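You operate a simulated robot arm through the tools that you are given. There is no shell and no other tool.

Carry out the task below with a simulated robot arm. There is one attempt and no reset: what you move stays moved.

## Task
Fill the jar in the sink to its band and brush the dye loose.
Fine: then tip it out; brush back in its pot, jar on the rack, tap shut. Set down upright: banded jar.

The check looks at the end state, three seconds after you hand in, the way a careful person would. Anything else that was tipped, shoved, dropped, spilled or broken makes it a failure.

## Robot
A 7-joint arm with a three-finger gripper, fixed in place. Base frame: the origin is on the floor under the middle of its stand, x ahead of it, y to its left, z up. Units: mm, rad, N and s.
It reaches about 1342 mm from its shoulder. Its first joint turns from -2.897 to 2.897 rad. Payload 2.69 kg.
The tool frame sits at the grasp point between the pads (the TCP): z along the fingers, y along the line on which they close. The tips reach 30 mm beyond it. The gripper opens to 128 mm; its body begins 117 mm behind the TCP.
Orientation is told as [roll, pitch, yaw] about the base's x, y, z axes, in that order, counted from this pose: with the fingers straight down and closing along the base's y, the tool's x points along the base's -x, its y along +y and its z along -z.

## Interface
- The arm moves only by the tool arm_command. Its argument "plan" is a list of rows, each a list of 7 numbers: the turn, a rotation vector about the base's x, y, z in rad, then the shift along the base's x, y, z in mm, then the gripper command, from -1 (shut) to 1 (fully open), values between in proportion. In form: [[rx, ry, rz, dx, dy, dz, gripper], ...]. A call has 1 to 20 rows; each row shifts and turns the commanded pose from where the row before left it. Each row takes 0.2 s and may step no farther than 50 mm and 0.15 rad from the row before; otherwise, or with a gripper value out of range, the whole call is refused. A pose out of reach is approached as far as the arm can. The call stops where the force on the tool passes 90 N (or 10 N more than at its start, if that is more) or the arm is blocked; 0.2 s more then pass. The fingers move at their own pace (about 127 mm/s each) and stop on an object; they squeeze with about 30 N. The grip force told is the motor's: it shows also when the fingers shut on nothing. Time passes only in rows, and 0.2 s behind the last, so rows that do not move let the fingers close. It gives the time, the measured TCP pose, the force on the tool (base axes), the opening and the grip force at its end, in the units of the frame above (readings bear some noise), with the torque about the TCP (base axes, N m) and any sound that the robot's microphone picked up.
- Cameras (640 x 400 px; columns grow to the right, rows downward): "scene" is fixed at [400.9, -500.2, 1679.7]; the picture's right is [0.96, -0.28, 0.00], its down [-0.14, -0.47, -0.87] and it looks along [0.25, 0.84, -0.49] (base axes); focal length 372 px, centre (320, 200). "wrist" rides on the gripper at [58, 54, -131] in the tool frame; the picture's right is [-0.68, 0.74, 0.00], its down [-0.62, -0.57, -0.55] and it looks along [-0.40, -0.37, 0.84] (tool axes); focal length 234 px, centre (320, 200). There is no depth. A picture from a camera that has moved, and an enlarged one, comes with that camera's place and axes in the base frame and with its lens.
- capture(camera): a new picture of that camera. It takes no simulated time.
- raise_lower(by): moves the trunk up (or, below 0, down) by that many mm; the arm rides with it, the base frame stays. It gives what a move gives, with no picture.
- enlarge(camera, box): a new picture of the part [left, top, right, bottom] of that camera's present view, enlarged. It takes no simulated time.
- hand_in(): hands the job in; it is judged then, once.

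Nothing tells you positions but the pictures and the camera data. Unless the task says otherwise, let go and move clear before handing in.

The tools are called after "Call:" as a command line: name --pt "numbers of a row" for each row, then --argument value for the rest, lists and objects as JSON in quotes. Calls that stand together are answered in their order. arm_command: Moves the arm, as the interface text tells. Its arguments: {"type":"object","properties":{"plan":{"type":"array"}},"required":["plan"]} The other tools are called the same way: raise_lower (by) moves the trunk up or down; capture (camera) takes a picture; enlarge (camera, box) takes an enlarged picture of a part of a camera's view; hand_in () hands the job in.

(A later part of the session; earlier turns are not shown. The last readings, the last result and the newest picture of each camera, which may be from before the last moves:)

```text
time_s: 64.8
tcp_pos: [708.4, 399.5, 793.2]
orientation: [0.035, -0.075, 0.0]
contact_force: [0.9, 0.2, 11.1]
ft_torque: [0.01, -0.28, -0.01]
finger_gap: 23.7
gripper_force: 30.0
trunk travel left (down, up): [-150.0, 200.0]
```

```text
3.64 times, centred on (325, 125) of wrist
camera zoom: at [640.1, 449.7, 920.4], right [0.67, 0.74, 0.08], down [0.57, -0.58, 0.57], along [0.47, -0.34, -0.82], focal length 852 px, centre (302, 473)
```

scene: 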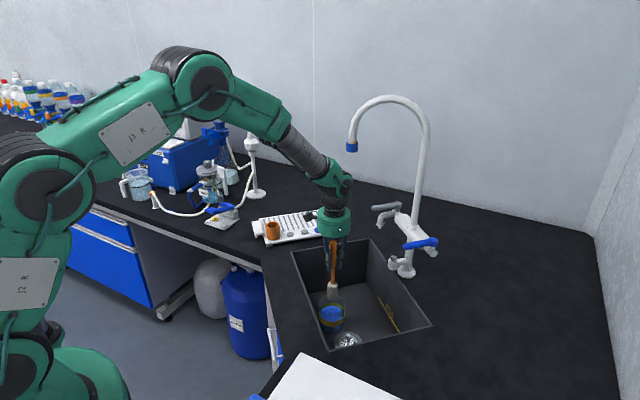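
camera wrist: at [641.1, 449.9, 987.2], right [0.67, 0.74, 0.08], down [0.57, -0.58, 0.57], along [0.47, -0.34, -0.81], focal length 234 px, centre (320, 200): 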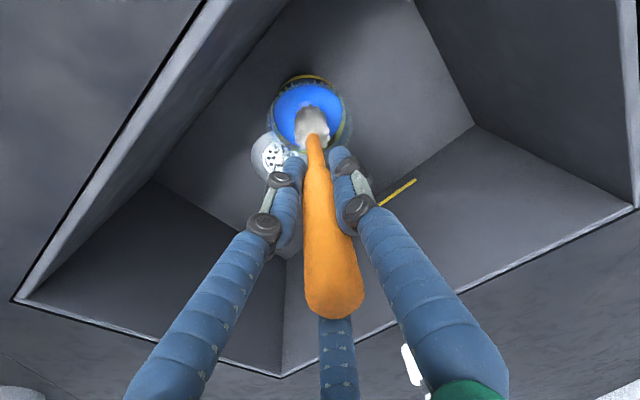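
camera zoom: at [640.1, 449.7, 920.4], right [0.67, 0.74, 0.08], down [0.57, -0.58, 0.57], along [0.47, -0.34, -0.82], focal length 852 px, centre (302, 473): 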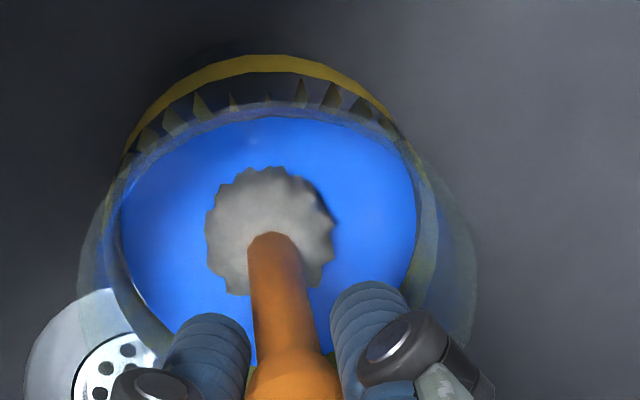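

The dark disc is no longer visible around the head. I'll raise the brush within the jar to check the bottom.

Call:
arm_command --pt "0 0 0 0 0 15 -1" --pt "0 0 0 0 0 25 -1" --pt "0 0 0 0 0 25 -1" --pt "0 0 0 0 0 0 -1"

Call:
enlarge --camera "scene" --box '[310, 260, 355, 325]'

Call:
enlarge --camera "wrist" --box '[250, 70, 400, 180]'

```text
time_s: 65.8
tcp_pos: [705.7, 399.9, 857.7]
orientation: [0.033, -0.074, 0.001]
contact_force: [-0.4, -0.4, -1.2]
ft_torque: [-0.02, 0.0, 0.0]
finger_gap: 23.1
gripper_force: 30.1
trunk travel left (down, up): [-150.0, 200.0]
```

```text
6.15 times, centred on (332, 292) of scene
camera zoom: at [400.9, -500.2, 1679.7], right [0.96, -0.28, 0.0], down [-0.14, -0.47, -0.87], along [0.25, 0.84, -0.49], focal length 2290 px, centre (243, -369)
```

zoom: 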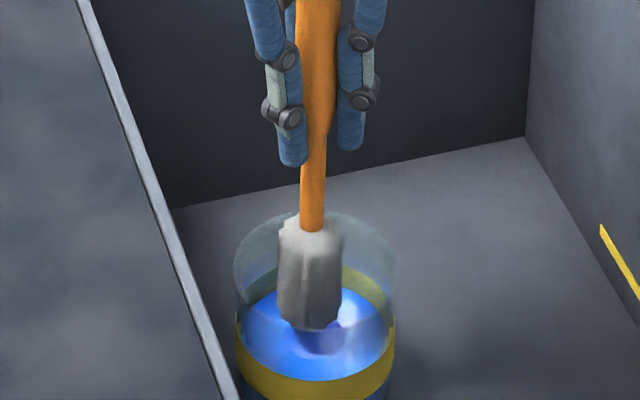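

```text
3.64 times, centred on (325, 125) of wrist
camera zoom: at [638.9, 449.5, 985.4], right [0.67, 0.74, 0.07], down [0.57, -0.58, 0.57], along [0.47, -0.34, -0.82], focal length 852 px, centre (302, 473)
```

zoom: 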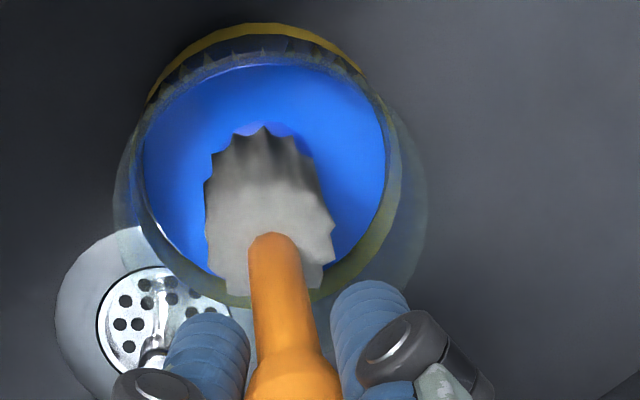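

There may be a little dye left right under the head. I'll raise the brush fully out of the jar for an unobstructed look.

Call:
arm_command --pt "0 0 0 0 0 25 -1" --pt "0 0 0 0 0 25 -1" --pt "0 0 0 0 0 18 -1" --pt "0 0 0 0 0 0 -1"

Call:
enlarge --camera "scene" --box '[310, 280, 355, 325]'

Call:
enlarge --camera "wrist" --box '[250, 70, 400, 180]'

```text
time_s: 66.8
tcp_pos: [707.4, 399.0, 925.2]
orientation: [0.035, -0.076, -0.001]
contact_force: [0.0, -0.2, -0.3]
ft_torque: [0.0, 0.01, -0.01]
finger_gap: 23.1
gripper_force: 30.2
trunk travel left (down, up): [-150.0, 200.0]
```

```text
8.89 times, centred on (332, 302) of scene
camera zoom: at [400.9, -500.2, 1679.7], right [0.96, -0.28, 0.0], down [-0.14, -0.47, -0.87], along [0.25, 0.84, -0.49], focal length 3308 px, centre (209, -711)
```

zoom: 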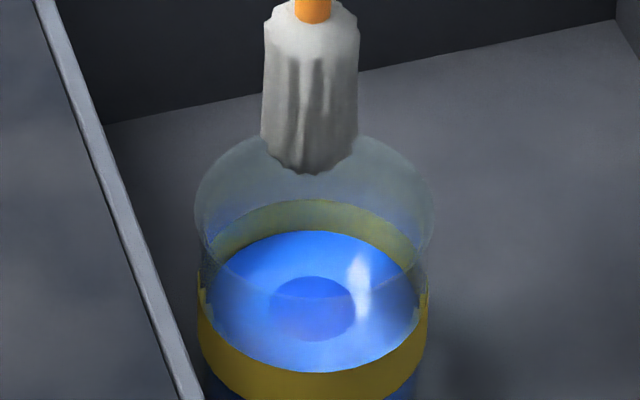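

```text
3.64 times, centred on (325, 125) of wrist
camera zoom: at [639.6, 448.7, 1053.2], right [0.67, 0.74, 0.07], down [0.57, -0.58, 0.57], along [0.47, -0.34, -0.82], focal length 852 px, centre (302, 473)
```

zoom: 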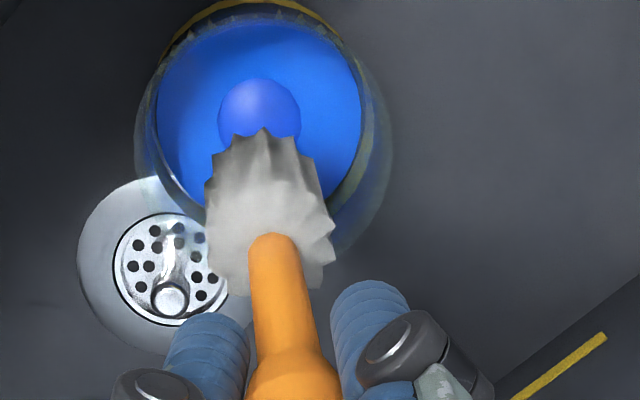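

A dye disc about 34 mm across still remains, so more scrubbing is needed. Going back down for further strokes.

Call:
arm_command --pt "0 0 0 0 0 -25 -1" --pt "0 0 0 0 0 -25 -1" --pt "0 0 0 0 0 -25 -1" --pt "0 0 0 0 0 -25 -1" --pt "0 0 0 0 0 -23 -1" --pt "0 0 0 0 0 -7 -1" --pt "0 0 0 0 0 -2 -1" --pt "0 0 0 0 0 -1 -1" --pt "0 0 0 0 0 0 -1"

```text
time_s: 68.8
tcp_pos: [707.0, 400.8, 793.3]
orientation: [0.033, -0.076, 0.0]
contact_force: [-1.9, 0.5, 3.0]
ft_torque: [0.01, 0.12, 0.01]
finger_gap: 23.2
gripper_force: 29.8
trunk travel left (down, up): [-150.0, 200.0]
```

Call:
arm_command --pt "0 0 0 8 0 0 -1" --pt "0 0 0 -4 6.9 0 -1" --pt "0 0 0 -8 0 0 -1" --pt "0 0 0 -4 -6.9 0 -1" --pt "0 0 0 4 -6.9 0 -1" --pt "0 0 0 8 0 0 -1" --pt "0 0 0 4 6.9 0 -1" --pt "0 0 0 -4 6.9 0 -1" --pt "0 0 0 -8 0 0 -1" --pt "0 0 0 -4 -6.9 0 -1" --pt "0 0 0 4 -6.9 0 -1" --pt "0 0 0 8 0 0 -1" --pt "0 0 0 4 6.9 0 -1" --pt "0 0 0 -4 6.9 0 -1" --pt "0 0 0 -8 0 0 -1" --pt "0 0 0 -4 -6.9 0 -1" --pt "0 0 0 4 -6.9 0 -1" --pt "0 0 0 8 0 0 -1" --pt "0 0 0 4 6.9 0 -1" --pt "0 0 0 -8 0 0 -1"

Call:
enlarge --camera "scene" --box '[310, 260, 355, 325]'

Call:
enlarge --camera "wrist" --box '[250, 70, 400, 180]'

```text
time_s: 73.0
tcp_pos: [708.3, 400.7, 792.6]
orientation: [0.033, -0.074, -0.001]
contact_force: [-1.2, -0.6, 6.3]
ft_torque: [0.0, 0.1, -0.03]
finger_gap: 23.5
gripper_force: 29.7
trunk travel left (down, up): [-150.0, 200.0]
```

```text
6.15 times, centred on (332, 292) of scene
camera zoom: at [400.9, -500.2, 1679.7], right [0.96, -0.28, 0.0], down [-0.14, -0.47, -0.87], along [0.25, 0.84, -0.49], focal length 2290 px, centre (243, -369)
```

zoom: 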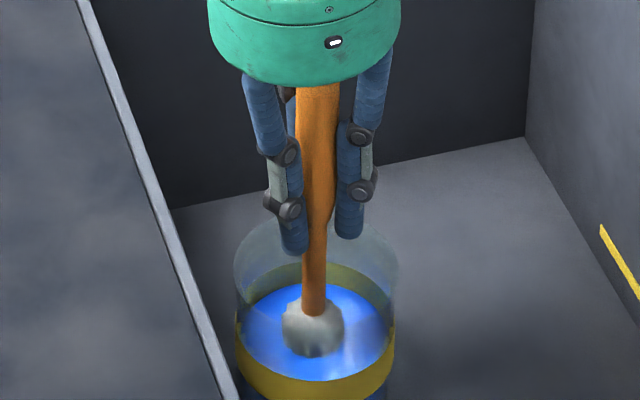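

```text
3.64 times, centred on (325, 125) of wrist
camera zoom: at [640.2, 449.8, 920.3], right [0.67, 0.74, 0.07], down [0.57, -0.58, 0.57], along [0.47, -0.34, -0.82], focal length 852 px, centre (302, 473)
```

zoom: 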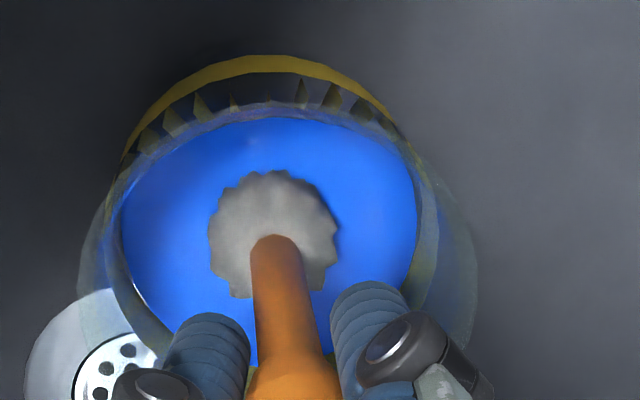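

The brush stays steady. One more set of circles, then another look.

Call:
arm_command --pt "0 0 0 8 0 0 -1" --pt "0 0 0 -4 6.9 0 -1" --pt "0 0 0 -8 0 0 -1" --pt "0 0 0 -4 -6.9 0 -1" --pt "0 0 0 4 -6.9 0 -1" --pt "0 0 0 8 0 0 -1" --pt "0 0 0 4 6.9 0 -1" --pt "0 0 0 -4 6.9 0 -1" --pt "0 0 0 -8 0 0 -1" --pt "0 0 0 -4 -6.9 0 -1" --pt "0 0 0 4 -6.9 0 -1" --pt "0 0 0 8 0 0 -1" --pt "0 0 0 4 6.9 0 -1" --pt "0 0 0 -4 6.9 0 -1" --pt "0 0 0 -8 0 0 -1" --pt "0 0 0 -4 -6.9 0 -1" --pt "0 0 0 4 -6.9 0 -1" --pt "0 0 0 8 0 0 -1" --pt "0 0 0 4 6.9 0 -1" --pt "0 0 0 -8 0 0 -1"

Call:
arm_command --pt "0 0 0 0 0 15 -1" --pt "0 0 0 0 0 25 -1" --pt "0 0 0 0 0 25 -1" --pt "0 0 0 0 0 25 -1" --pt "0 0 0 0 0 25 -1" --pt "0 0 0 0 0 18 -1" --pt "0 0 0 0 0 0 -1"

Call:
enlarge --camera "scene" --box '[310, 280, 355, 325]'

Call:
enlarge --camera "wrist" --box '[250, 70, 400, 180]'

```text
time_s: 77.2
tcp_pos: [707.7, 398.7, 792.4]
orientation: [0.032, -0.074, 0.0]
contact_force: [-1.8, -0.6, 3.4]
ft_torque: [0.04, 0.26, 0.01]
finger_gap: 22.8
gripper_force: 29.7
trunk travel left (down, up): [-150.0, 200.0]
```

```text
time_s: 78.8
tcp_pos: [708.8, 400.1, 924.7]
orientation: [0.034, -0.075, 0.001]
contact_force: [0.8, -0.9, -0.8]
ft_torque: [0.02, -0.04, -0.01]
finger_gap: 22.3
gripper_force: 30.1
trunk travel left (down, up): [-150.0, 200.0]
```

```text
8.89 times, centred on (332, 302) of scene
camera zoom: at [400.9, -500.2, 1679.7], right [0.96, -0.28, 0.0], down [-0.14, -0.47, -0.87], along [0.25, 0.84, -0.49], focal length 3308 px, centre (209, -711)
```

zoom: 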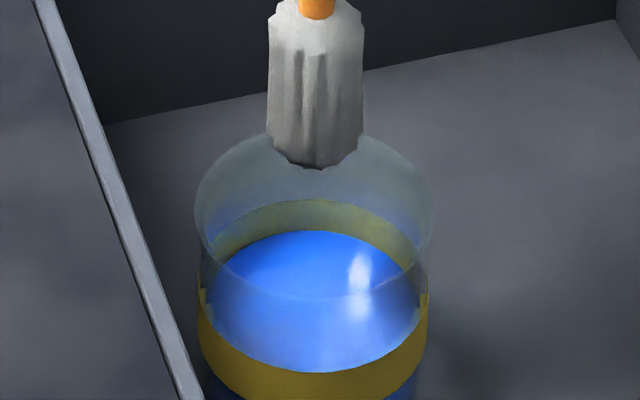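

```text
3.64 times, centred on (325, 125) of wrist
camera zoom: at [640.1, 450.2, 1053.2], right [0.67, 0.74, 0.07], down [0.57, -0.58, 0.57], along [0.47, -0.34, -0.82], focal length 852 px, centre (302, 473)
```

zoom: 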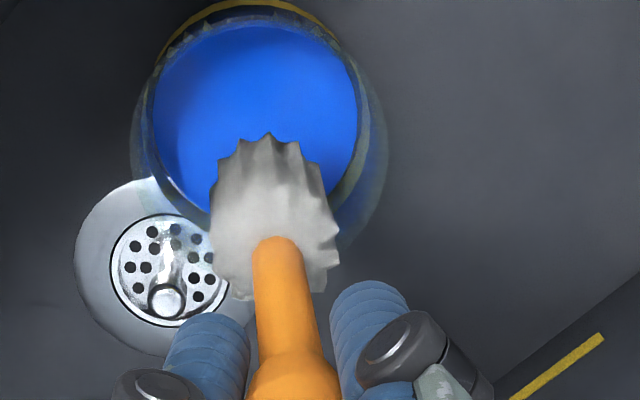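

The dye is fully loosened: the bottom is clean and the water evenly blue, still at the band. Now I carry the brush back the way it came, to above its pot.

Call:
arm_command --pt "0 0 0 -16 -20 0 -1" --pt "0 0 0 -16 -20 0 -1" --pt "0 0 0 -16 -20 0 -1" --pt "0 0 0 0 0 41 -1" --pt "0 0 0 0 0 41 -1" --pt "0 0 0 0 0 41 -1" --pt "0 0 0 0 0 41 -1" --pt "0 0 0 0 0 41 -1" --pt "0 0 0 0 0 41 -1" --pt "0 0 0 -14.4 45.6 0 -1" --pt "0 0 0 -14.4 45.6 0 -1" --pt "0 0 0 -14.4 45.6 0 -1" --pt "0 0 0 -14.4 45.6 0 -1" --pt "0 0 0 -14.4 45.6 0 -1" --pt "0 0 0 -14.4 45.6 0 -1" --pt "0 0 0 -14.4 45.6 0 -1" --pt "0 0 0 0 0 0 -1"

Call:
enlarge --camera "scene" --box '[240, 130, 310, 250]'

Call:
capture --camera "wrist"

Call:
enlarge --camera "wrist" --box '[250, 40, 400, 180]'

```text
time_s: 82.4
tcp_pos: [558.2, 663.5, 1172.9]
orientation: [0.032, -0.074, -0.001]
contact_force: [-0.6, 1.0, -1.9]
ft_torque: [-0.07, -0.02, 0.01]
finger_gap: 22.9
gripper_force: 30.4
trunk travel left (down, up): [-150.0, 200.0]
```

```text
3.33 times, centred on (275, 190) of scene
camera zoom: at [400.9, -500.2, 1679.7], right [0.96, -0.28, 0.0], down [-0.14, -0.47, -0.87], along [0.25, 0.84, -0.49], focal length 1240 px, centre (470, 233)
```

zoom: 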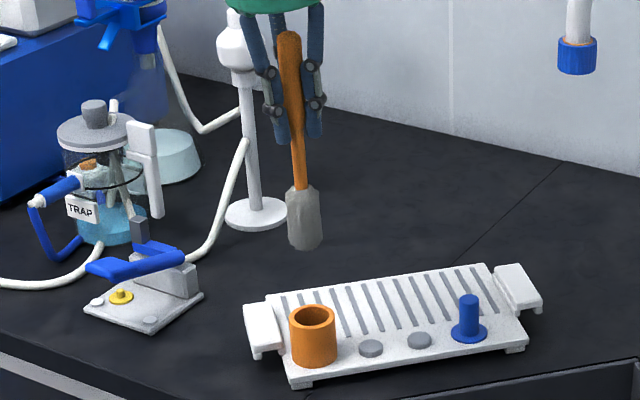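

```text
taken
camera wrist: at [490.3, 711.5, 1300.6], right [0.67, 0.74, 0.07], down [0.57, -0.58, 0.57], along [0.47, -0.34, -0.81], focal length 234 px, centre (320, 200)
```

wrist: 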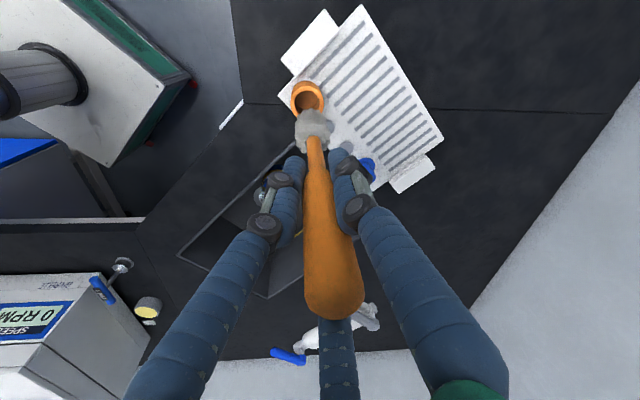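

```text
2.86 times, centred on (325, 110) of wrist
camera zoom: at [490.3, 711.5, 1300.6], right [0.67, 0.74, 0.07], down [0.57, -0.58, 0.57], along [0.47, -0.34, -0.81], focal length 669 px, centre (306, 457)
```

zoom: 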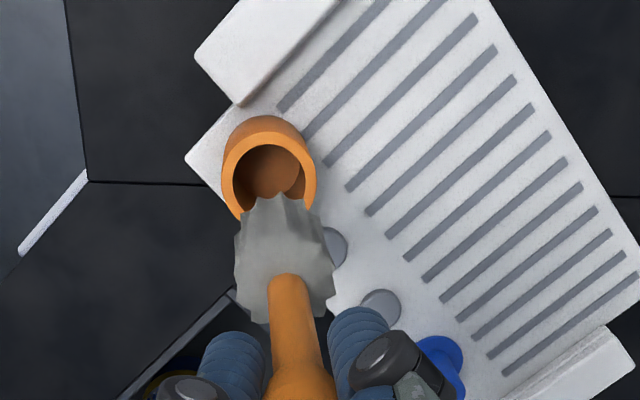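

The brush hangs vertical in both views, about 2 mm off the pot axis. I'll lower it to just above the pot's rim and compare the alignment there.

Call:
arm_command --pt "0 0 0 2 0 -30 -1" --pt "0 0 0 0 0 -30 -1" --pt "0 0 0 0 0 -18 -1" --pt "0 0 0 0 0 0 -1"

Call:
enlarge --camera "scene" --box '[255, 180, 300, 245]'

Call:
enlarge --camera "wrist" --box '[270, 60, 370, 170]'

```text
time_s: 83.4
tcp_pos: [561.1, 659.3, 1093.6]
orientation: [0.034, -0.076, 0.0]
contact_force: [1.2, 0.3, -1.4]
ft_torque: [0.05, 0.02, -0.01]
finger_gap: 22.8
gripper_force: 29.7
trunk travel left (down, up): [-150.0, 200.0]
```

```text
6.15 times, centred on (278, 212) of scene
camera zoom: at [400.9, -500.2, 1679.7], right [0.96, -0.28, 0.0], down [-0.14, -0.47, -0.87], along [0.25, 0.84, -0.49], focal length 2290 px, centre (582, 123)
```

zoom: 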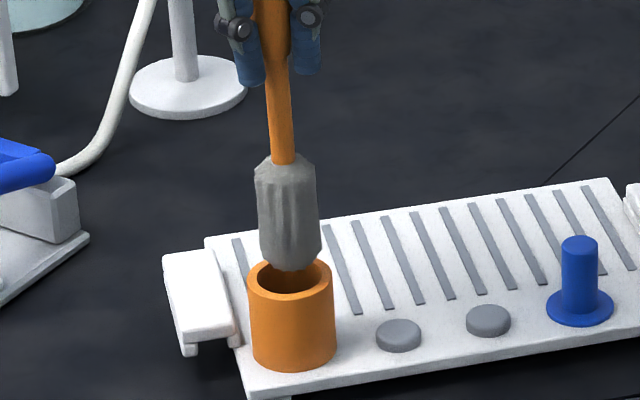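

```text
3.64 times, centred on (320, 115) of wrist
camera zoom: at [492.5, 709.0, 1222.0], right [0.67, 0.74, 0.08], down [0.57, -0.58, 0.57], along [0.47, -0.34, -0.82], focal length 852 px, centre (320, 509)
```

zoom: 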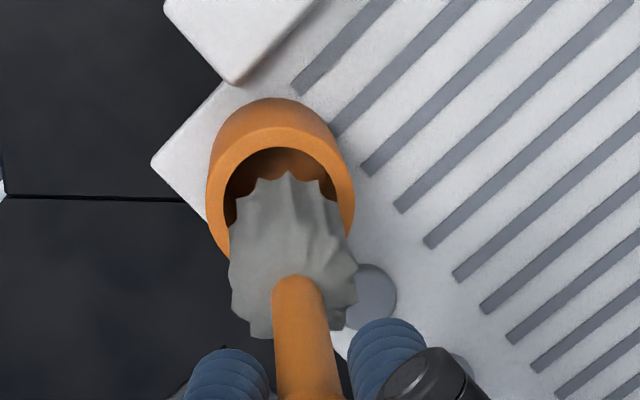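

In the scene view the head is aligned over the pot; the depth direction needs a finer look. Zooming further in both cameras.

Call:
enlarge --camera "scene" --box '[266, 205, 286, 235]'

Call:
enlarge --camera "wrist" --box '[285, 80, 335, 140]'

```text
13.33 times, centred on (276, 220) of scene
camera zoom: at [400.9, -500.2, 1679.7], right [0.96, -0.28, 0.0], down [-0.14, -0.47, -0.87], along [0.25, 0.84, -0.49], focal length 4962 px, centre (907, -67)
```

zoom: 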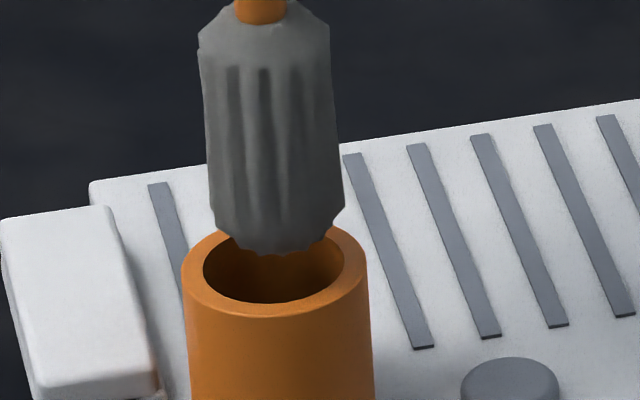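

```text
6.67 times, centred on (310, 110) of wrist
camera zoom: at [492.5, 709.0, 1222.0], right [0.67, 0.74, 0.08], down [0.57, -0.58, 0.57], along [0.47, -0.34, -0.82], focal length 1561 px, centre (387, 800)
```

zoom: 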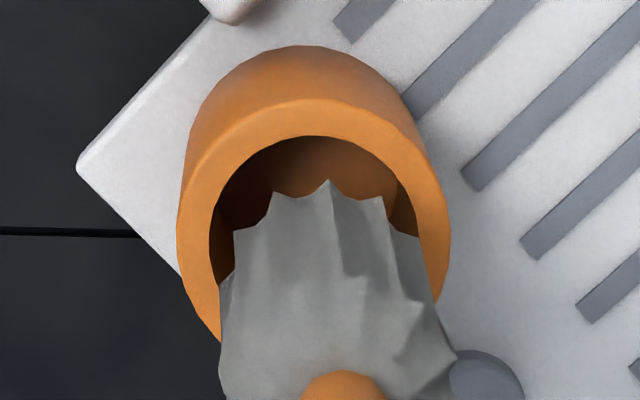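

Finer comparison shows the head is about 2 mm too far in +x relative to the pot's bore (bore ≈40 mm, head tip ≈33 mm). I'll correct by −2 mm and lower in small steps, watching the force.

Call:
arm_command --pt "0 0 0 -2 -0.3 0 -1" --pt "0 0 0 0 0 -10 -1" --pt "0 0 0 0 0 -10 -1" --pt "0 0 0 0 0 -5 -1" --pt "0 0 0 0 0 0 -1"

Call:
enlarge --camera "scene" --box '[266, 205, 286, 235]'

Call:
enlarge --camera "wrist" --box '[285, 80, 335, 140]'

```text
time_s: 84.6
tcp_pos: [557.4, 658.7, 1068.6]
orientation: [0.033, -0.076, 0.0]
contact_force: [0.0, 0.4, -1.4]
ft_torque: [-0.01, -0.03, 0.04]
finger_gap: 22.5
gripper_force: 30.3
trunk travel left (down, up): [-150.0, 200.0]
```

```text
13.33 times, centred on (276, 220) of scene
camera zoom: at [400.9, -500.2, 1679.7], right [0.96, -0.28, 0.0], down [-0.14, -0.47, -0.87], along [0.25, 0.84, -0.49], focal length 4962 px, centre (907, -67)
```

zoom: 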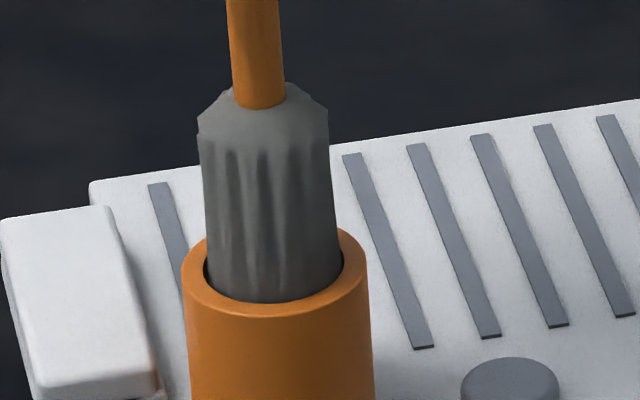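

```text
6.67 times, centred on (310, 110) of wrist
camera zoom: at [490.4, 708.2, 1196.3], right [0.67, 0.74, 0.07], down [0.57, -0.58, 0.57], along [0.47, -0.34, -0.82], focal length 1561 px, centre (387, 800)
```

zoom: 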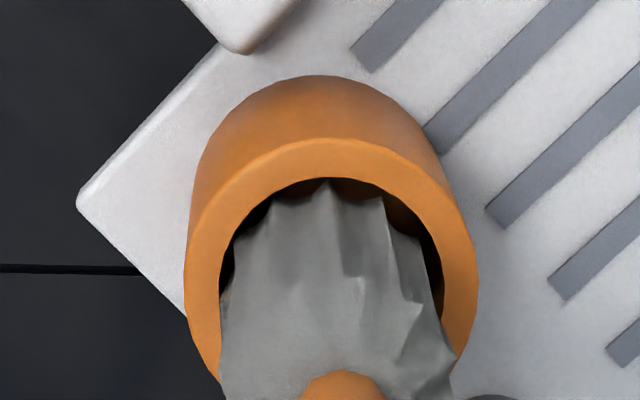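

The head is centred in the bore and sliding in without force. Continuing down.

Call:
arm_command --pt "0 0 0 0 0 -8 -1" --pt "0 0 0 0 0 -8 -1" --pt "0 0 0 0 0 -6 -1" --pt "0 0 0 0 0 0 -1"

Call:
enlarge --camera "scene" --box '[266, 205, 286, 235]'

```text
time_s: 85.6
tcp_pos: [558.5, 658.9, 1047.1]
orientation: [0.033, -0.073, -0.001]
contact_force: [0.7, 0.7, -0.3]
ft_torque: [0.01, 0.0, 0.06]
finger_gap: 22.9
gripper_force: 29.6
trunk travel left (down, up): [-150.0, 200.0]
```

```text
13.33 times, centred on (276, 220) of scene
camera zoom: at [400.9, -500.2, 1679.7], right [0.96, -0.28, 0.0], down [-0.14, -0.47, -0.87], along [0.25, 0.84, -0.49], focal length 4962 px, centre (907, -67)
```

zoom: 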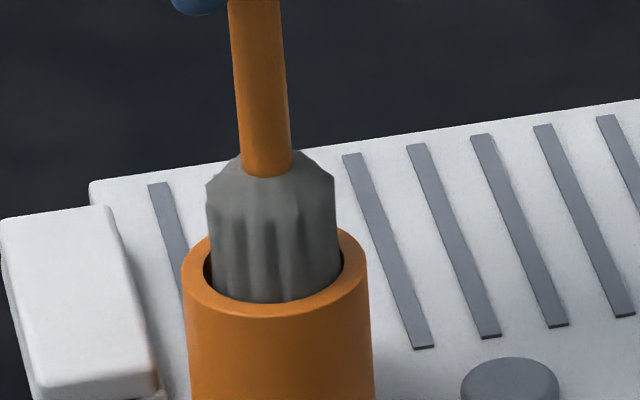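

About 10 mm left to its original depth. Lowering further until light contact.

Call:
arm_command --pt "0 0 0 0 0 -5 -1" --pt "0 0 0 0 0 -2 -1" --pt "0 0 0 0 0 0 -1"

Call:
arm_command --pt "0 0 0 0 0 -1.5 -1" --pt "0 0 0 0 0 0 -1"

```text
time_s: 86.4
tcp_pos: [559.1, 659.1, 1039.7]
orientation: [0.033, -0.076, 0.0]
contact_force: [-0.4, 0.2, -0.3]
ft_torque: [-0.01, -0.03, 0.01]
finger_gap: 22.6
gripper_force: 30.1
trunk travel left (down, up): [-150.0, 200.0]
```

```text
time_s: 87.0
tcp_pos: [559.2, 658.5, 1038.2]
orientation: [0.032, -0.075, 0.0]
contact_force: [-0.2, 0.3, -0.5]
ft_torque: [0.01, -0.03, -0.02]
finger_gap: 22.6
gripper_force: 30.2
trunk travel left (down, up): [-150.0, 200.0]
```

Call:
arm_command --pt "0 0 0 0 0 -1.5 -1" --pt "0 0 0 0 0 0 -1"

Call:
arm_command --pt "0 0 0 0 0 -1.5 -1" --pt "0 0 0 0 0 0 -1"

Call:
enlarge --camera "scene" --box '[250, 170, 300, 250]'

```text
time_s: 87.6
tcp_pos: [558.1, 656.9, 1036.8]
orientation: [0.034, -0.075, 0.0]
contact_force: [1.1, 0.0, -1.6]
ft_torque: [0.0, 0.0, 0.0]
finger_gap: 22.6
gripper_force: 30.1
trunk travel left (down, up): [-150.0, 200.0]
```

```text
time_s: 88.2
tcp_pos: [558.9, 659.2, 1036.0]
orientation: [0.034, -0.074, -0.001]
contact_force: [0.2, -0.7, -0.7]
ft_torque: [0.01, 0.0, 0.01]
finger_gap: 22.4
gripper_force: 30.5
trunk travel left (down, up): [-150.0, 200.0]
```

```text
5.00 times, centred on (275, 210) of scene
camera zoom: at [400.9, -500.2, 1679.7], right [0.96, -0.28, 0.0], down [-0.14, -0.47, -0.87], along [0.25, 0.84, -0.49], focal length 1861 px, centre (545, 150)
```

zoom: 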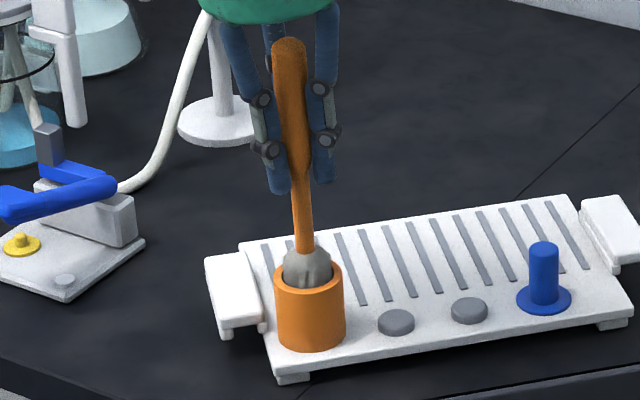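

The brush is within ~1–2 mm of its original depth. A last touch down, then release.

Call:
arm_command --pt "0 0 0 0 0 -1.5 -1" --pt "0 0 0 0 0 0 -1"

Call:
arm_command --pt "0 0 0 0 0 -1 -1" --pt "0 0 0 0 0 0 -1"

```text
time_s: 88.8
tcp_pos: [559.1, 658.6, 1033.9]
orientation: [0.034, -0.075, -0.001]
contact_force: [-0.1, -0.4, 0.5]
ft_torque: [0.01, 0.07, -0.01]
finger_gap: 22.8
gripper_force: 30.5
trunk travel left (down, up): [-150.0, 200.0]
```

```text
time_s: 89.4
tcp_pos: [558.8, 658.2, 1033.2]
orientation: [0.034, -0.075, 0.001]
contact_force: [-3.7, 1.4, 6.7]
ft_torque: [0.23, 0.92, -0.01]
finger_gap: 23.0
gripper_force: 29.3
trunk travel left (down, up): [-150.0, 200.0]
```

Brush bottomed with light contact. Opening the fingers and checking that it stays upright.

Call:
arm_command --pt "0 0 0 0 0 0.8 -0.6" --pt "0 0 0 0 0 0 -0.3" --pt "0 0 0 0 0 0 0.1" --pt "0 0 0 0 0 0 0.5" --pt "0 0 0 0 0 0 0.5" --pt "-0.033 0.075 0 0 0 0 0.5" --pt "0 0 0 0 0 0 0.5"

Call:
enlarge --camera "scene" --box '[250, 170, 300, 250]'

Call:
capture --camera "wrist"

```text
time_s: 91.0
tcp_pos: [560.6, 657.7, 1032.7]
orientation: [-0.002, 0.002, 0.002]
contact_force: [0.4, 0.3, -0.5]
ft_torque: [-0.03, 0.04, 0.01]
finger_gap: 96.1
gripper_force: 0.0
trunk travel left (down, up): [-150.0, 200.0]
```

```text
5.00 times, centred on (275, 210) of scene
camera zoom: at [400.9, -500.2, 1679.7], right [0.96, -0.28, 0.0], down [-0.14, -0.47, -0.87], along [0.25, 0.84, -0.49], focal length 1861 px, centre (545, 150)
```

zoom: 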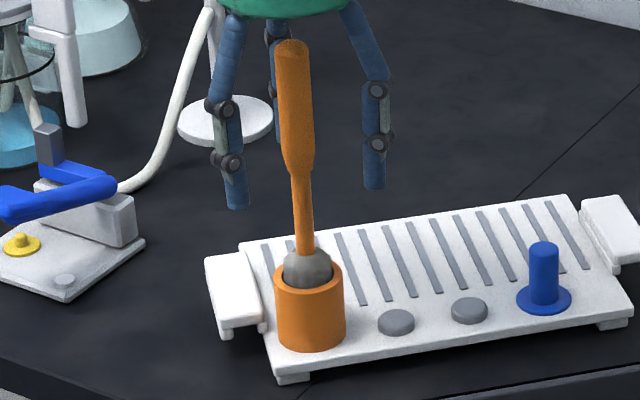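

```text
taken
camera wrist: at [501.8, 713.0, 1163.6], right [0.68, 0.74, 0.0], down [0.62, -0.56, 0.55], along [0.4, -0.37, -0.84], focal length 234 px, centre (320, 200)
```

wrist: 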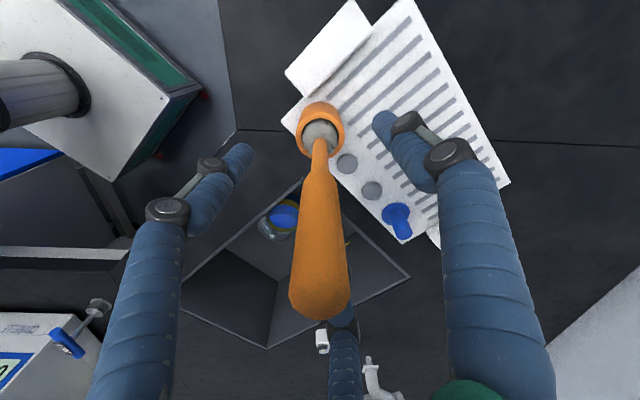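

The brush is back in its pot exactly as before. Rising clear and moving over the jar in the sink.

Call:
arm_command --pt "0 0 0 0 0 40 0.5" --pt "0 0 0 0 0 40 0.5" --pt "0 0 0 0 0 40 0.5" --pt "0 0 0 0 0 40 0.5" --pt "0 0 0 0 -45 -10 0.5" --pt "0 0 0 0 -45 -10 0.5" --pt "0 0 0 0 -45 -10 1" --pt "0 0 0 0 -45 -10 1" --pt "0 0 0 10 -15 -45 1" --pt "0 0 0 10 -15 -45 1" --pt "0 0 0 10 -15 -45 1" --pt "0 0 0 10 -15 -45 1" --pt "0 0 0 20 -10 -40 1" --pt "0 0 0 44 -4 -18 1" --pt "0 0 0 44 -4 -18 1" --pt "0 0 0 0 0 0 1"

Call:
capture --camera "wrist"

Call:
capture --camera "scene"

Call:
enlarge --camera "scene" --box '[300, 230, 380, 330]'

```text
time_s: 94.4
tcp_pos: [711.4, 399.5, 896.8]
orientation: [0.0, 0.0, 0.0]
contact_force: [0.0, -0.1, 0.3]
ft_torque: [0.03, 0.06, 0.0]
finger_gap: 128.0
gripper_force: 0.1
trunk travel left (down, up): [-150.0, 200.0]
```

```text
taken
camera wrist: at [652.3, 454.5, 1026.7], right [0.68, 0.74, 0.0], down [0.62, -0.56, 0.55], along [0.4, -0.37, -0.84], focal length 234 px, centre (320, 200)
```

wrist: 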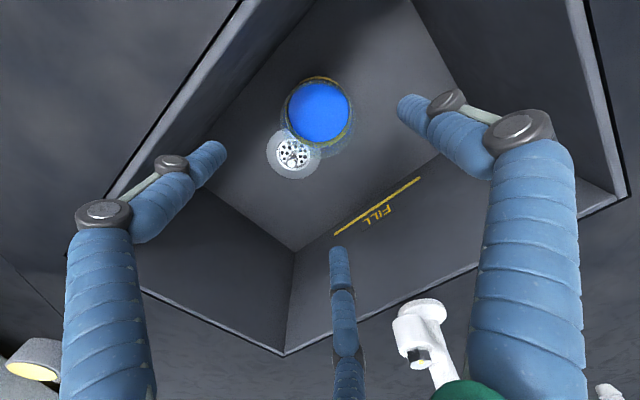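

```text
taken
```

scene: 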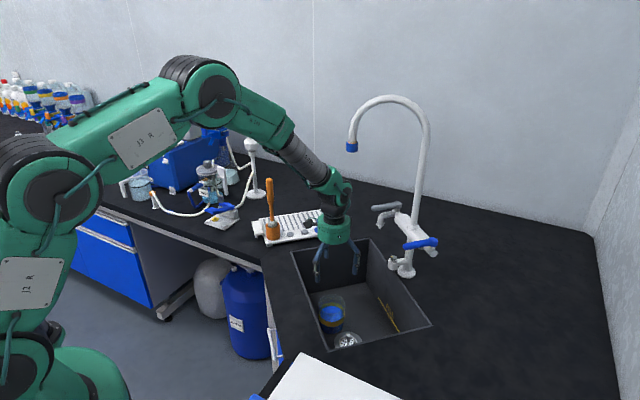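

```text
4.00 times, centred on (340, 280) of scene
camera zoom: at [400.9, -500.2, 1679.7], right [0.96, -0.28, 0.0], down [-0.14, -0.47, -0.87], along [0.25, 0.84, -0.49], focal length 1488 px, centre (240, -120)
```

zoom: 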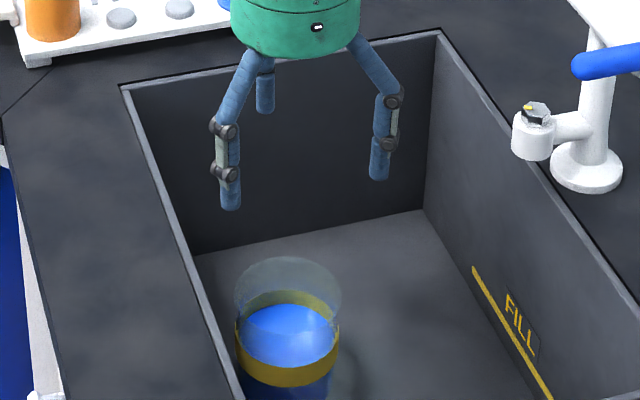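

The jar stands centred a couple of mm off the gripper axis; the brush is back home. I'll correct, descend over the jar and grip it again.

Call:
arm_command --pt "0 0 0 -2 -2 -40 1" --pt "0 0 0 0 0 -45 1" --pt "0 0 0 0 0 -45 1" --pt "0 0 0 0 0 -40 1" --pt "0 0 0 0 0 -36 1" --pt "0 0 0 0 0 0 1"

Call:
arm_command --pt "0 0 0 0 0 0 0.5" --pt "0 0 0 0 0 0 0.2" --pt "0 0 0 0 0 0 0.1" --pt "0 0 0 0 0 0 0.1" --pt "0 0 0 0 0 0 0.1"

Call:
enlarge --camera "scene" --box '[300, 230, 380, 330]'

```text
time_s: 95.8
tcp_pos: [706.8, 401.0, 689.3]
orientation: [0.002, 0.002, -0.001]
contact_force: [-0.3, -0.3, -0.7]
ft_torque: [0.02, 0.02, -0.02]
finger_gap: 127.8
gripper_force: 0.0
trunk travel left (down, up): [-150.0, 200.0]
```

```text
time_s: 97.0
tcp_pos: [707.0, 400.1, 691.3]
orientation: [-0.001, 0.0, 0.0]
contact_force: [1.0, 0.0, 2.9]
ft_torque: [-0.04, 0.01, -0.12]
finger_gap: 84.9
gripper_force: 30.4
trunk travel left (down, up): [-150.0, 200.0]
```

```text
4.00 times, centred on (340, 280) of scene
camera zoom: at [400.9, -500.2, 1679.7], right [0.96, -0.28, 0.0], down [-0.14, -0.47, -0.87], along [0.25, 0.84, -0.49], focal length 1488 px, centre (240, -120)
```

zoom: 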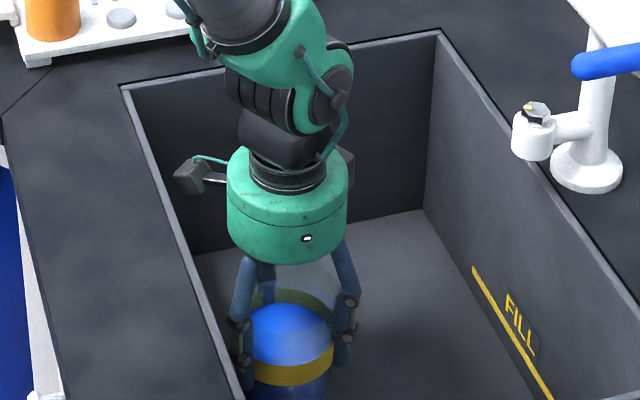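

The jar is gripped (85 mm). Lifting slowly, then sideways away from the spout, and up clear of the sink.

Call:
arm_command --pt "0 0 0 0 0 5 -0.2" --pt "0 0 0 0 0 10 -0.2" --pt "0 0 0 0 0 18 -0.2" --pt "0 0 0 0 0 22 -0.2" --pt "0 0 0 0 0 20 -0.2" --pt "0 0 0 0 -5 8 -0.2" --pt "0 0 0 0 -12 0 -0.2" --pt "0 0 0 0 -18 0 -0.2" --pt "0 0 0 0 -15 0 -0.2" --pt "0 0 0 0 -8 5 -0.2" --pt "0 0 0 0 -2 12 -0.2" --pt "0 0 0 0 0 20 -0.2" --pt "0 0 0 0 0 25 -0.2" --pt "0 0 0 0 0 25 -0.2" --pt "0 0 0 0 0 25 -0.2" --pt "0 0 0 0 0 20 -0.2" --pt "0 0 0 0 0 10 -0.2" --pt "0 0 0 0 0 0 -0.2"

Call:
capture --camera "scene"

Call:
enlarge --camera "scene" --box '[280, 210, 400, 340]'

```text
time_s: 100.8
tcp_pos: [705.9, 339.4, 915.1]
orientation: [0.001, 0.001, 0.0]
contact_force: [0.6, 0.0, -5.0]
ft_torque: [-0.01, 0.0, 0.01]
finger_gap: 84.1
gripper_force: 29.5
trunk travel left (down, up): [-150.0, 200.0]
```

```text
taken
```

scene: 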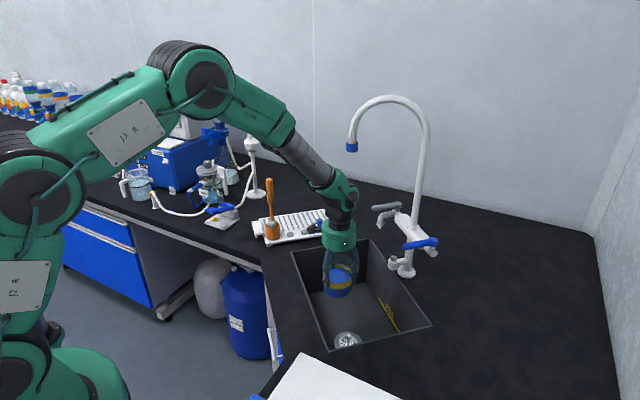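

```text
3.08 times, centred on (340, 275) of scene
camera zoom: at [400.9, -500.2, 1679.7], right [0.96, -0.28, 0.0], down [-0.14, -0.47, -0.87], along [0.25, 0.84, -0.49], focal length 1145 px, centre (258, -31)
```

zoom: 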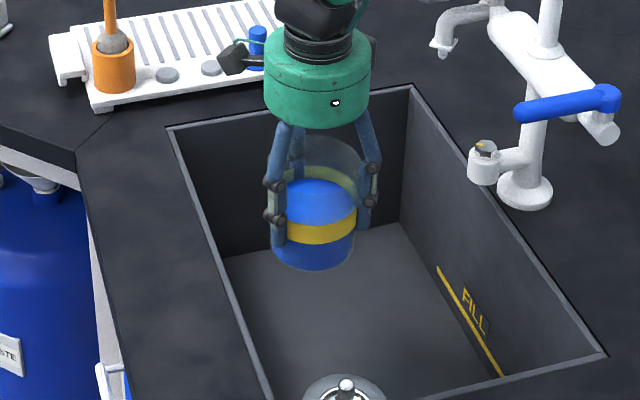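

The jar is lifted level, water still at the band. Raising a bit more and starting a first mild sideways tilt (tool toward +y) to check the arm's behaviour.

Call:
arm_command --pt "0 0 0 2 5 15 -0.2" --pt "0 0 0 4 10 22 -0.2" --pt "0 0 0 4 15 22 -0.2" --pt "0 0 0 4 15 18 -0.2" --pt "0.03 0 0 4 15 8 -0.2" --pt "0.06 0 0 4 10 0 -0.2" --pt "0.08 0 0 4 10 0 -0.2" --pt "0.08 0 0 4 10 0 -0.2" --pt "0.08 0 0 4 10 0 -0.2" --pt "0.08 0 0 2 10 0 -0.2" --pt "0.06 0 0 2 5 0 -0.2" --pt "0.03 0 0 0 0 0 -0.2" --pt "0 0 0 0 0 0 -0.2"

Call:
capture --camera "scene"

Call:
enlarge --camera "scene" --box '[280, 190, 400, 340]'

```text
time_s: 103.6
tcp_pos: [744.3, 454.3, 999.9]
orientation: [0.5, -0.001, 0.0]
contact_force: [-0.1, 0.2, -3.8]
ft_torque: [-0.02, 0.02, -0.02]
finger_gap: 84.3
gripper_force: 29.7
trunk travel left (down, up): [-150.0, 200.0]
```

```text
taken
```

scene: 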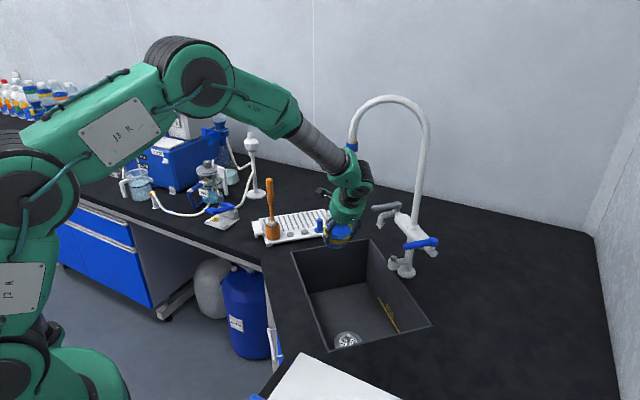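

```text
2.67 times, centred on (340, 265) of scene
camera zoom: at [400.9, -500.2, 1679.7], right [0.96, -0.28, 0.0], down [-0.14, -0.47, -0.87], along [0.25, 0.84, -0.49], focal length 992 px, centre (267, 27)
```

zoom: 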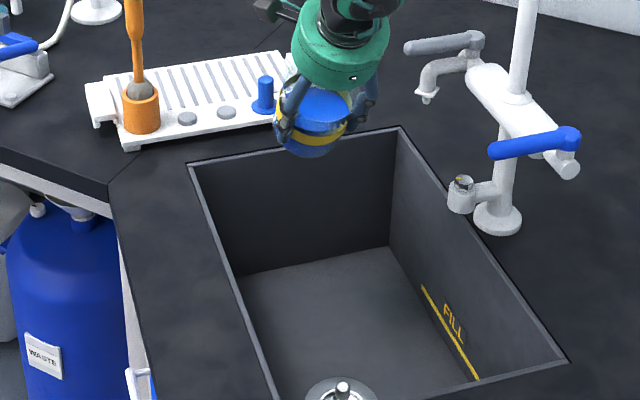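

The arm handles the sideways tilt well and clears the spout. Continuing the tilt slowly so the water pours down into the sink.

Call:
arm_command --pt "0.05 0 0 0 2 0 -0.2" --pt "0.06 0 0 0 2 0 -0.2" --pt "0.06 0 0 0 2 0 -0.2" --pt "0.06 0 0 0 2 0 -0.2" --pt "0.06 0 0 0 2 0 -0.2" --pt "0.05 0 0 0 0 0 -0.2" --pt "0.05 0 0 0 0 0 -0.2" --pt "0.05 0 0 0 0 0 -0.2" --pt "0.05 0 0 0 0 0 -0.2" --pt "0.05 0 0 0 0 0 -0.2"

Call:
enlarge --camera "scene" --box '[280, 190, 400, 340]'

Call:
capture --camera "scene"

```text
time_s: 105.8
tcp_pos: [742.8, 464.0, 1001.3]
orientation: [1.041, 0.0, 0.001]
contact_force: [-0.4, -1.1, -4.1]
ft_torque: [-0.1, -0.02, 0.01]
finger_gap: 83.8
gripper_force: 30.2
trunk travel left (down, up): [-150.0, 200.0]
```

```text
2.67 times, centred on (340, 265) of scene
camera zoom: at [400.9, -500.2, 1679.7], right [0.96, -0.28, 0.0], down [-0.14, -0.47, -0.87], along [0.25, 0.84, -0.49], focal length 992 px, centre (267, 27)
```

zoom: 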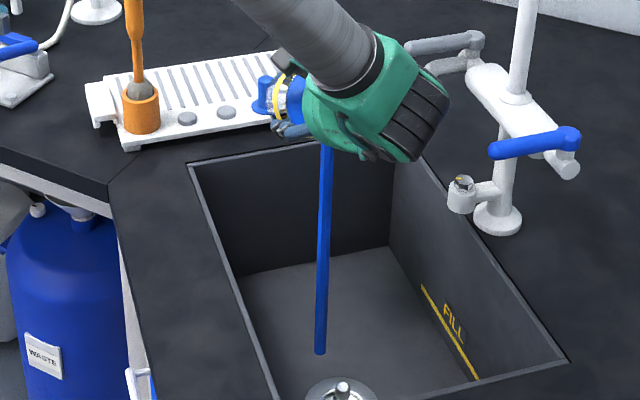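

```text
taken
```

scene: 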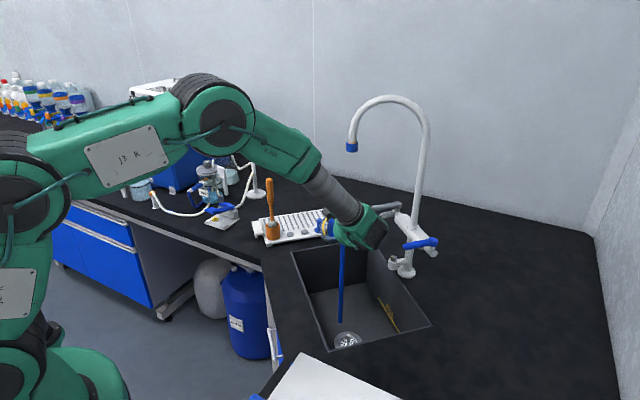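

The water falls straight down into the sink. Continuing the tilt, shifting slightly to −x to keep the wrist well clear of the lever.

Call:
arm_command --pt "0.05 0 0 -3 0 0 -0.2" --pt "0.05 0 0 -3 0 0 -0.2" --pt "0.05 0 0 -3 0 0 -0.2" --pt "0.05 0 0 -3 0 0 -0.2" --pt "0.05 0 0 -3 0 2 -0.2" --pt "0.05 0 0 -3 0 2 -0.2" --pt "0.05 0 0 -2 0 2 -0.2" --pt "0.05 0 0 0 0 2 -0.2" --pt "0.05 0 0 0 0 2 -0.2" --pt "0.05 0 0 0 0 2 -0.2"

Call:
enlarge --camera "scene" --box '[280, 190, 400, 340]'

Call:
capture --camera "scene"

Call:
capture --camera "wrist"

```text
time_s: 108.0
tcp_pos: [725.2, 463.3, 1014.5]
orientation: [1.54, 0.001, 0.001]
contact_force: [-0.8, 1.1, -2.6]
ft_torque: [-0.04, -0.02, -0.03]
finger_gap: 83.6
gripper_force: 30.5
trunk travel left (down, up): [-150.0, 200.0]
```

```text
2.67 times, centred on (340, 265) of scene
camera zoom: at [400.9, -500.2, 1679.7], right [0.96, -0.28, 0.0], down [-0.14, -0.47, -0.87], along [0.25, 0.84, -0.49], focal length 992 px, centre (267, 27)
```

zoom: 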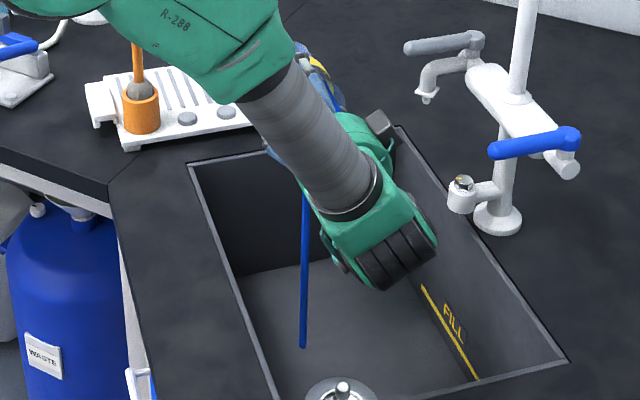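

```text
taken
```

scene: 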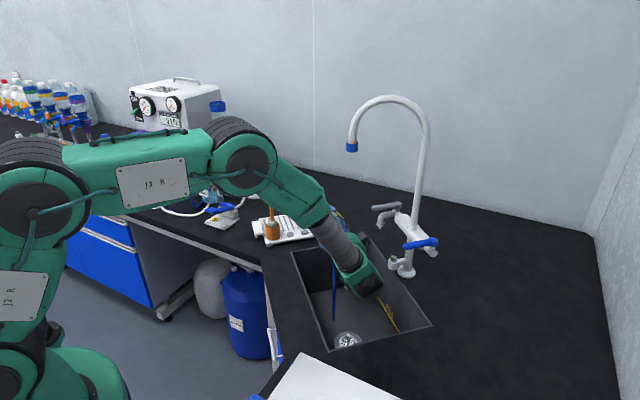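

```text
taken
camera wrist: at [665.8, 334.8, 1071.0], right [0.68, 0.02, 0.74], down [0.62, -0.57, -0.55], along [0.4, 0.82, -0.4], focal length 234 px, centre (320, 200)
```

wrist: 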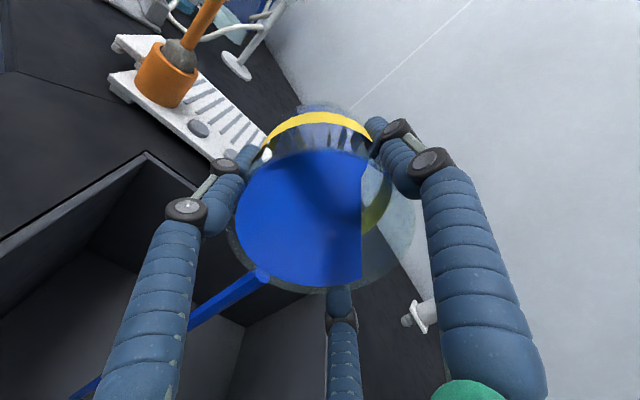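

Still pouring well within the sink. I'll tilt further past horizontal, raising slightly to keep the wrist clear of the counter.

Call:
arm_command --pt "0.05 0 0 0 0 4 -0.2" --pt "0.05 0 0 0 0 4 -0.2" --pt "0.05 0 0 0 0 4 -0.2" --pt "0.05 0 0 0 0 4 -0.2" --pt "0.05 0 0 0 0 4 -0.2" --pt "0.05 0 0 0 0 4 -0.2" --pt "0.05 0 0 0 0 4 -0.2" --pt "0 0 0 0 0 0 -0.2"

Call:
capture --camera "scene"

Call:
enlarge --camera "scene" --box '[280, 190, 400, 340]'

Call:
capture --camera "wrist"

```text
time_s: 109.8
tcp_pos: [723.5, 463.7, 1040.3]
orientation: [1.887, 0.0, -0.001]
contact_force: [-0.2, 0.4, -1.8]
ft_torque: [-0.01, 0.0, 0.0]
finger_gap: 84.0
gripper_force: 29.5
trunk travel left (down, up): [-150.0, 200.0]
```

```text
taken
```

scene: 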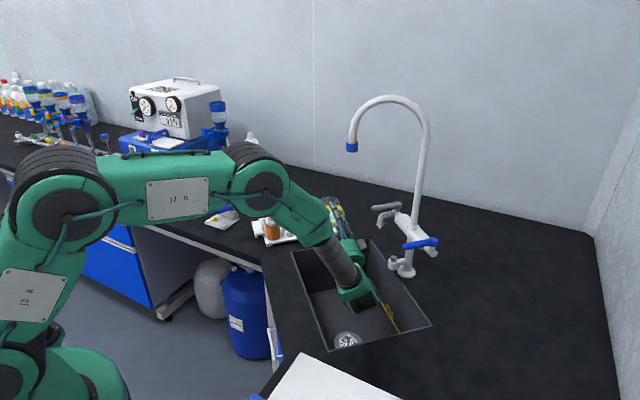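

```text
2.67 times, centred on (340, 265) of scene
camera zoom: at [400.9, -500.2, 1679.7], right [0.96, -0.28, 0.0], down [-0.14, -0.47, -0.87], along [0.25, 0.84, -0.49], focal length 992 px, centre (267, 27)
```

zoom: 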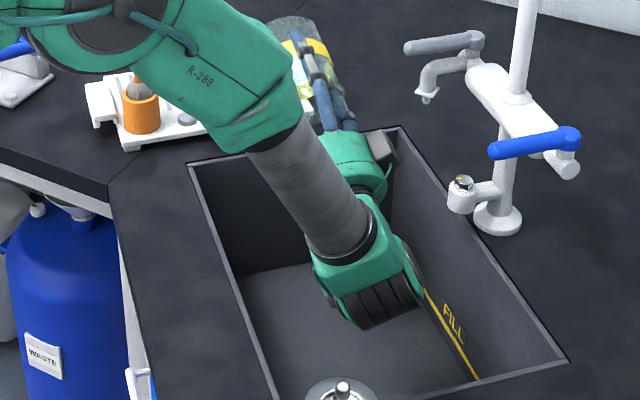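

```text
taken
camera wrist: at [665.3, 323.4, 1050.3], right [0.68, -0.23, 0.7], down [0.62, -0.34, -0.71], along [0.4, 0.91, -0.09], focal length 234 px, centre (320, 200)
```

wrist: 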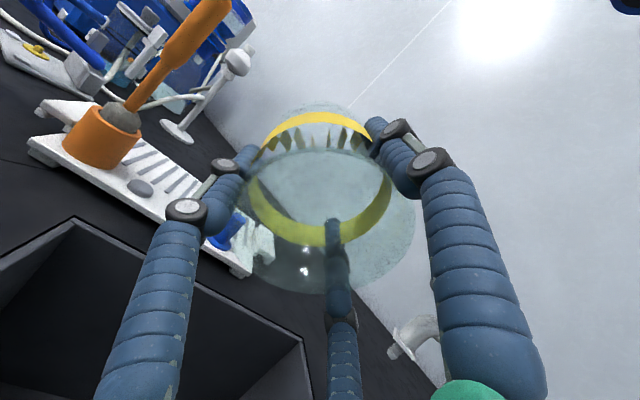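

The jar is empty and clear: all dyed water has gone into the sink. Now I rotate it back upright while drawing away from the spout.

Call:
arm_command --pt "-0.105 0 0 -4.6 -6.9 0 -0.2" --pt "-0.105 0 0 -4.6 -6.9 0 -0.2" --pt "-0.105 0 0 -4.6 -6.9 0 -0.2" --pt "-0.105 0 0 -4.6 -6.9 0 -0.2" --pt "-0.105 0 0 -4.6 -6.9 0 -0.2" --pt "-0.105 0 0 -4.6 -6.9 0 -0.2" --pt "-0.105 0 0 -4.6 -6.9 0 -0.2" --pt "-0.105 0 0 -4.6 -6.9 0 -0.2" --pt "-0.105 0 0 -4.6 -6.9 0 -0.2" --pt "0 0 0 0 0 0 -0.2"

Call:
capture --camera "scene"

```text
time_s: 112.0
tcp_pos: [681.7, 402.2, 1040.7]
orientation: [0.939, 0.0, 0.0]
contact_force: [-0.6, -0.5, -1.3]
ft_torque: [-0.07, -0.03, -0.04]
finger_gap: 83.9
gripper_force: 29.8
trunk travel left (down, up): [-150.0, 200.0]
```

```text
taken
```

scene: 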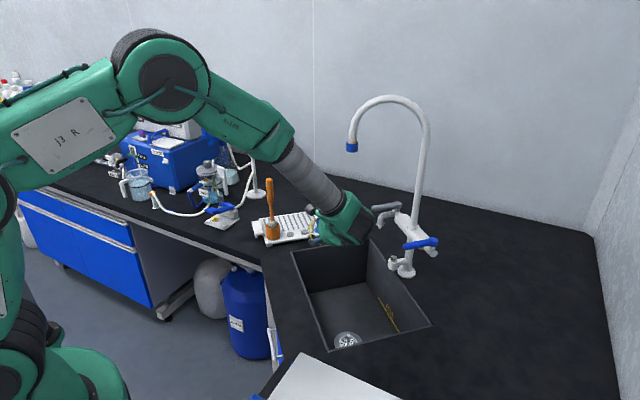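

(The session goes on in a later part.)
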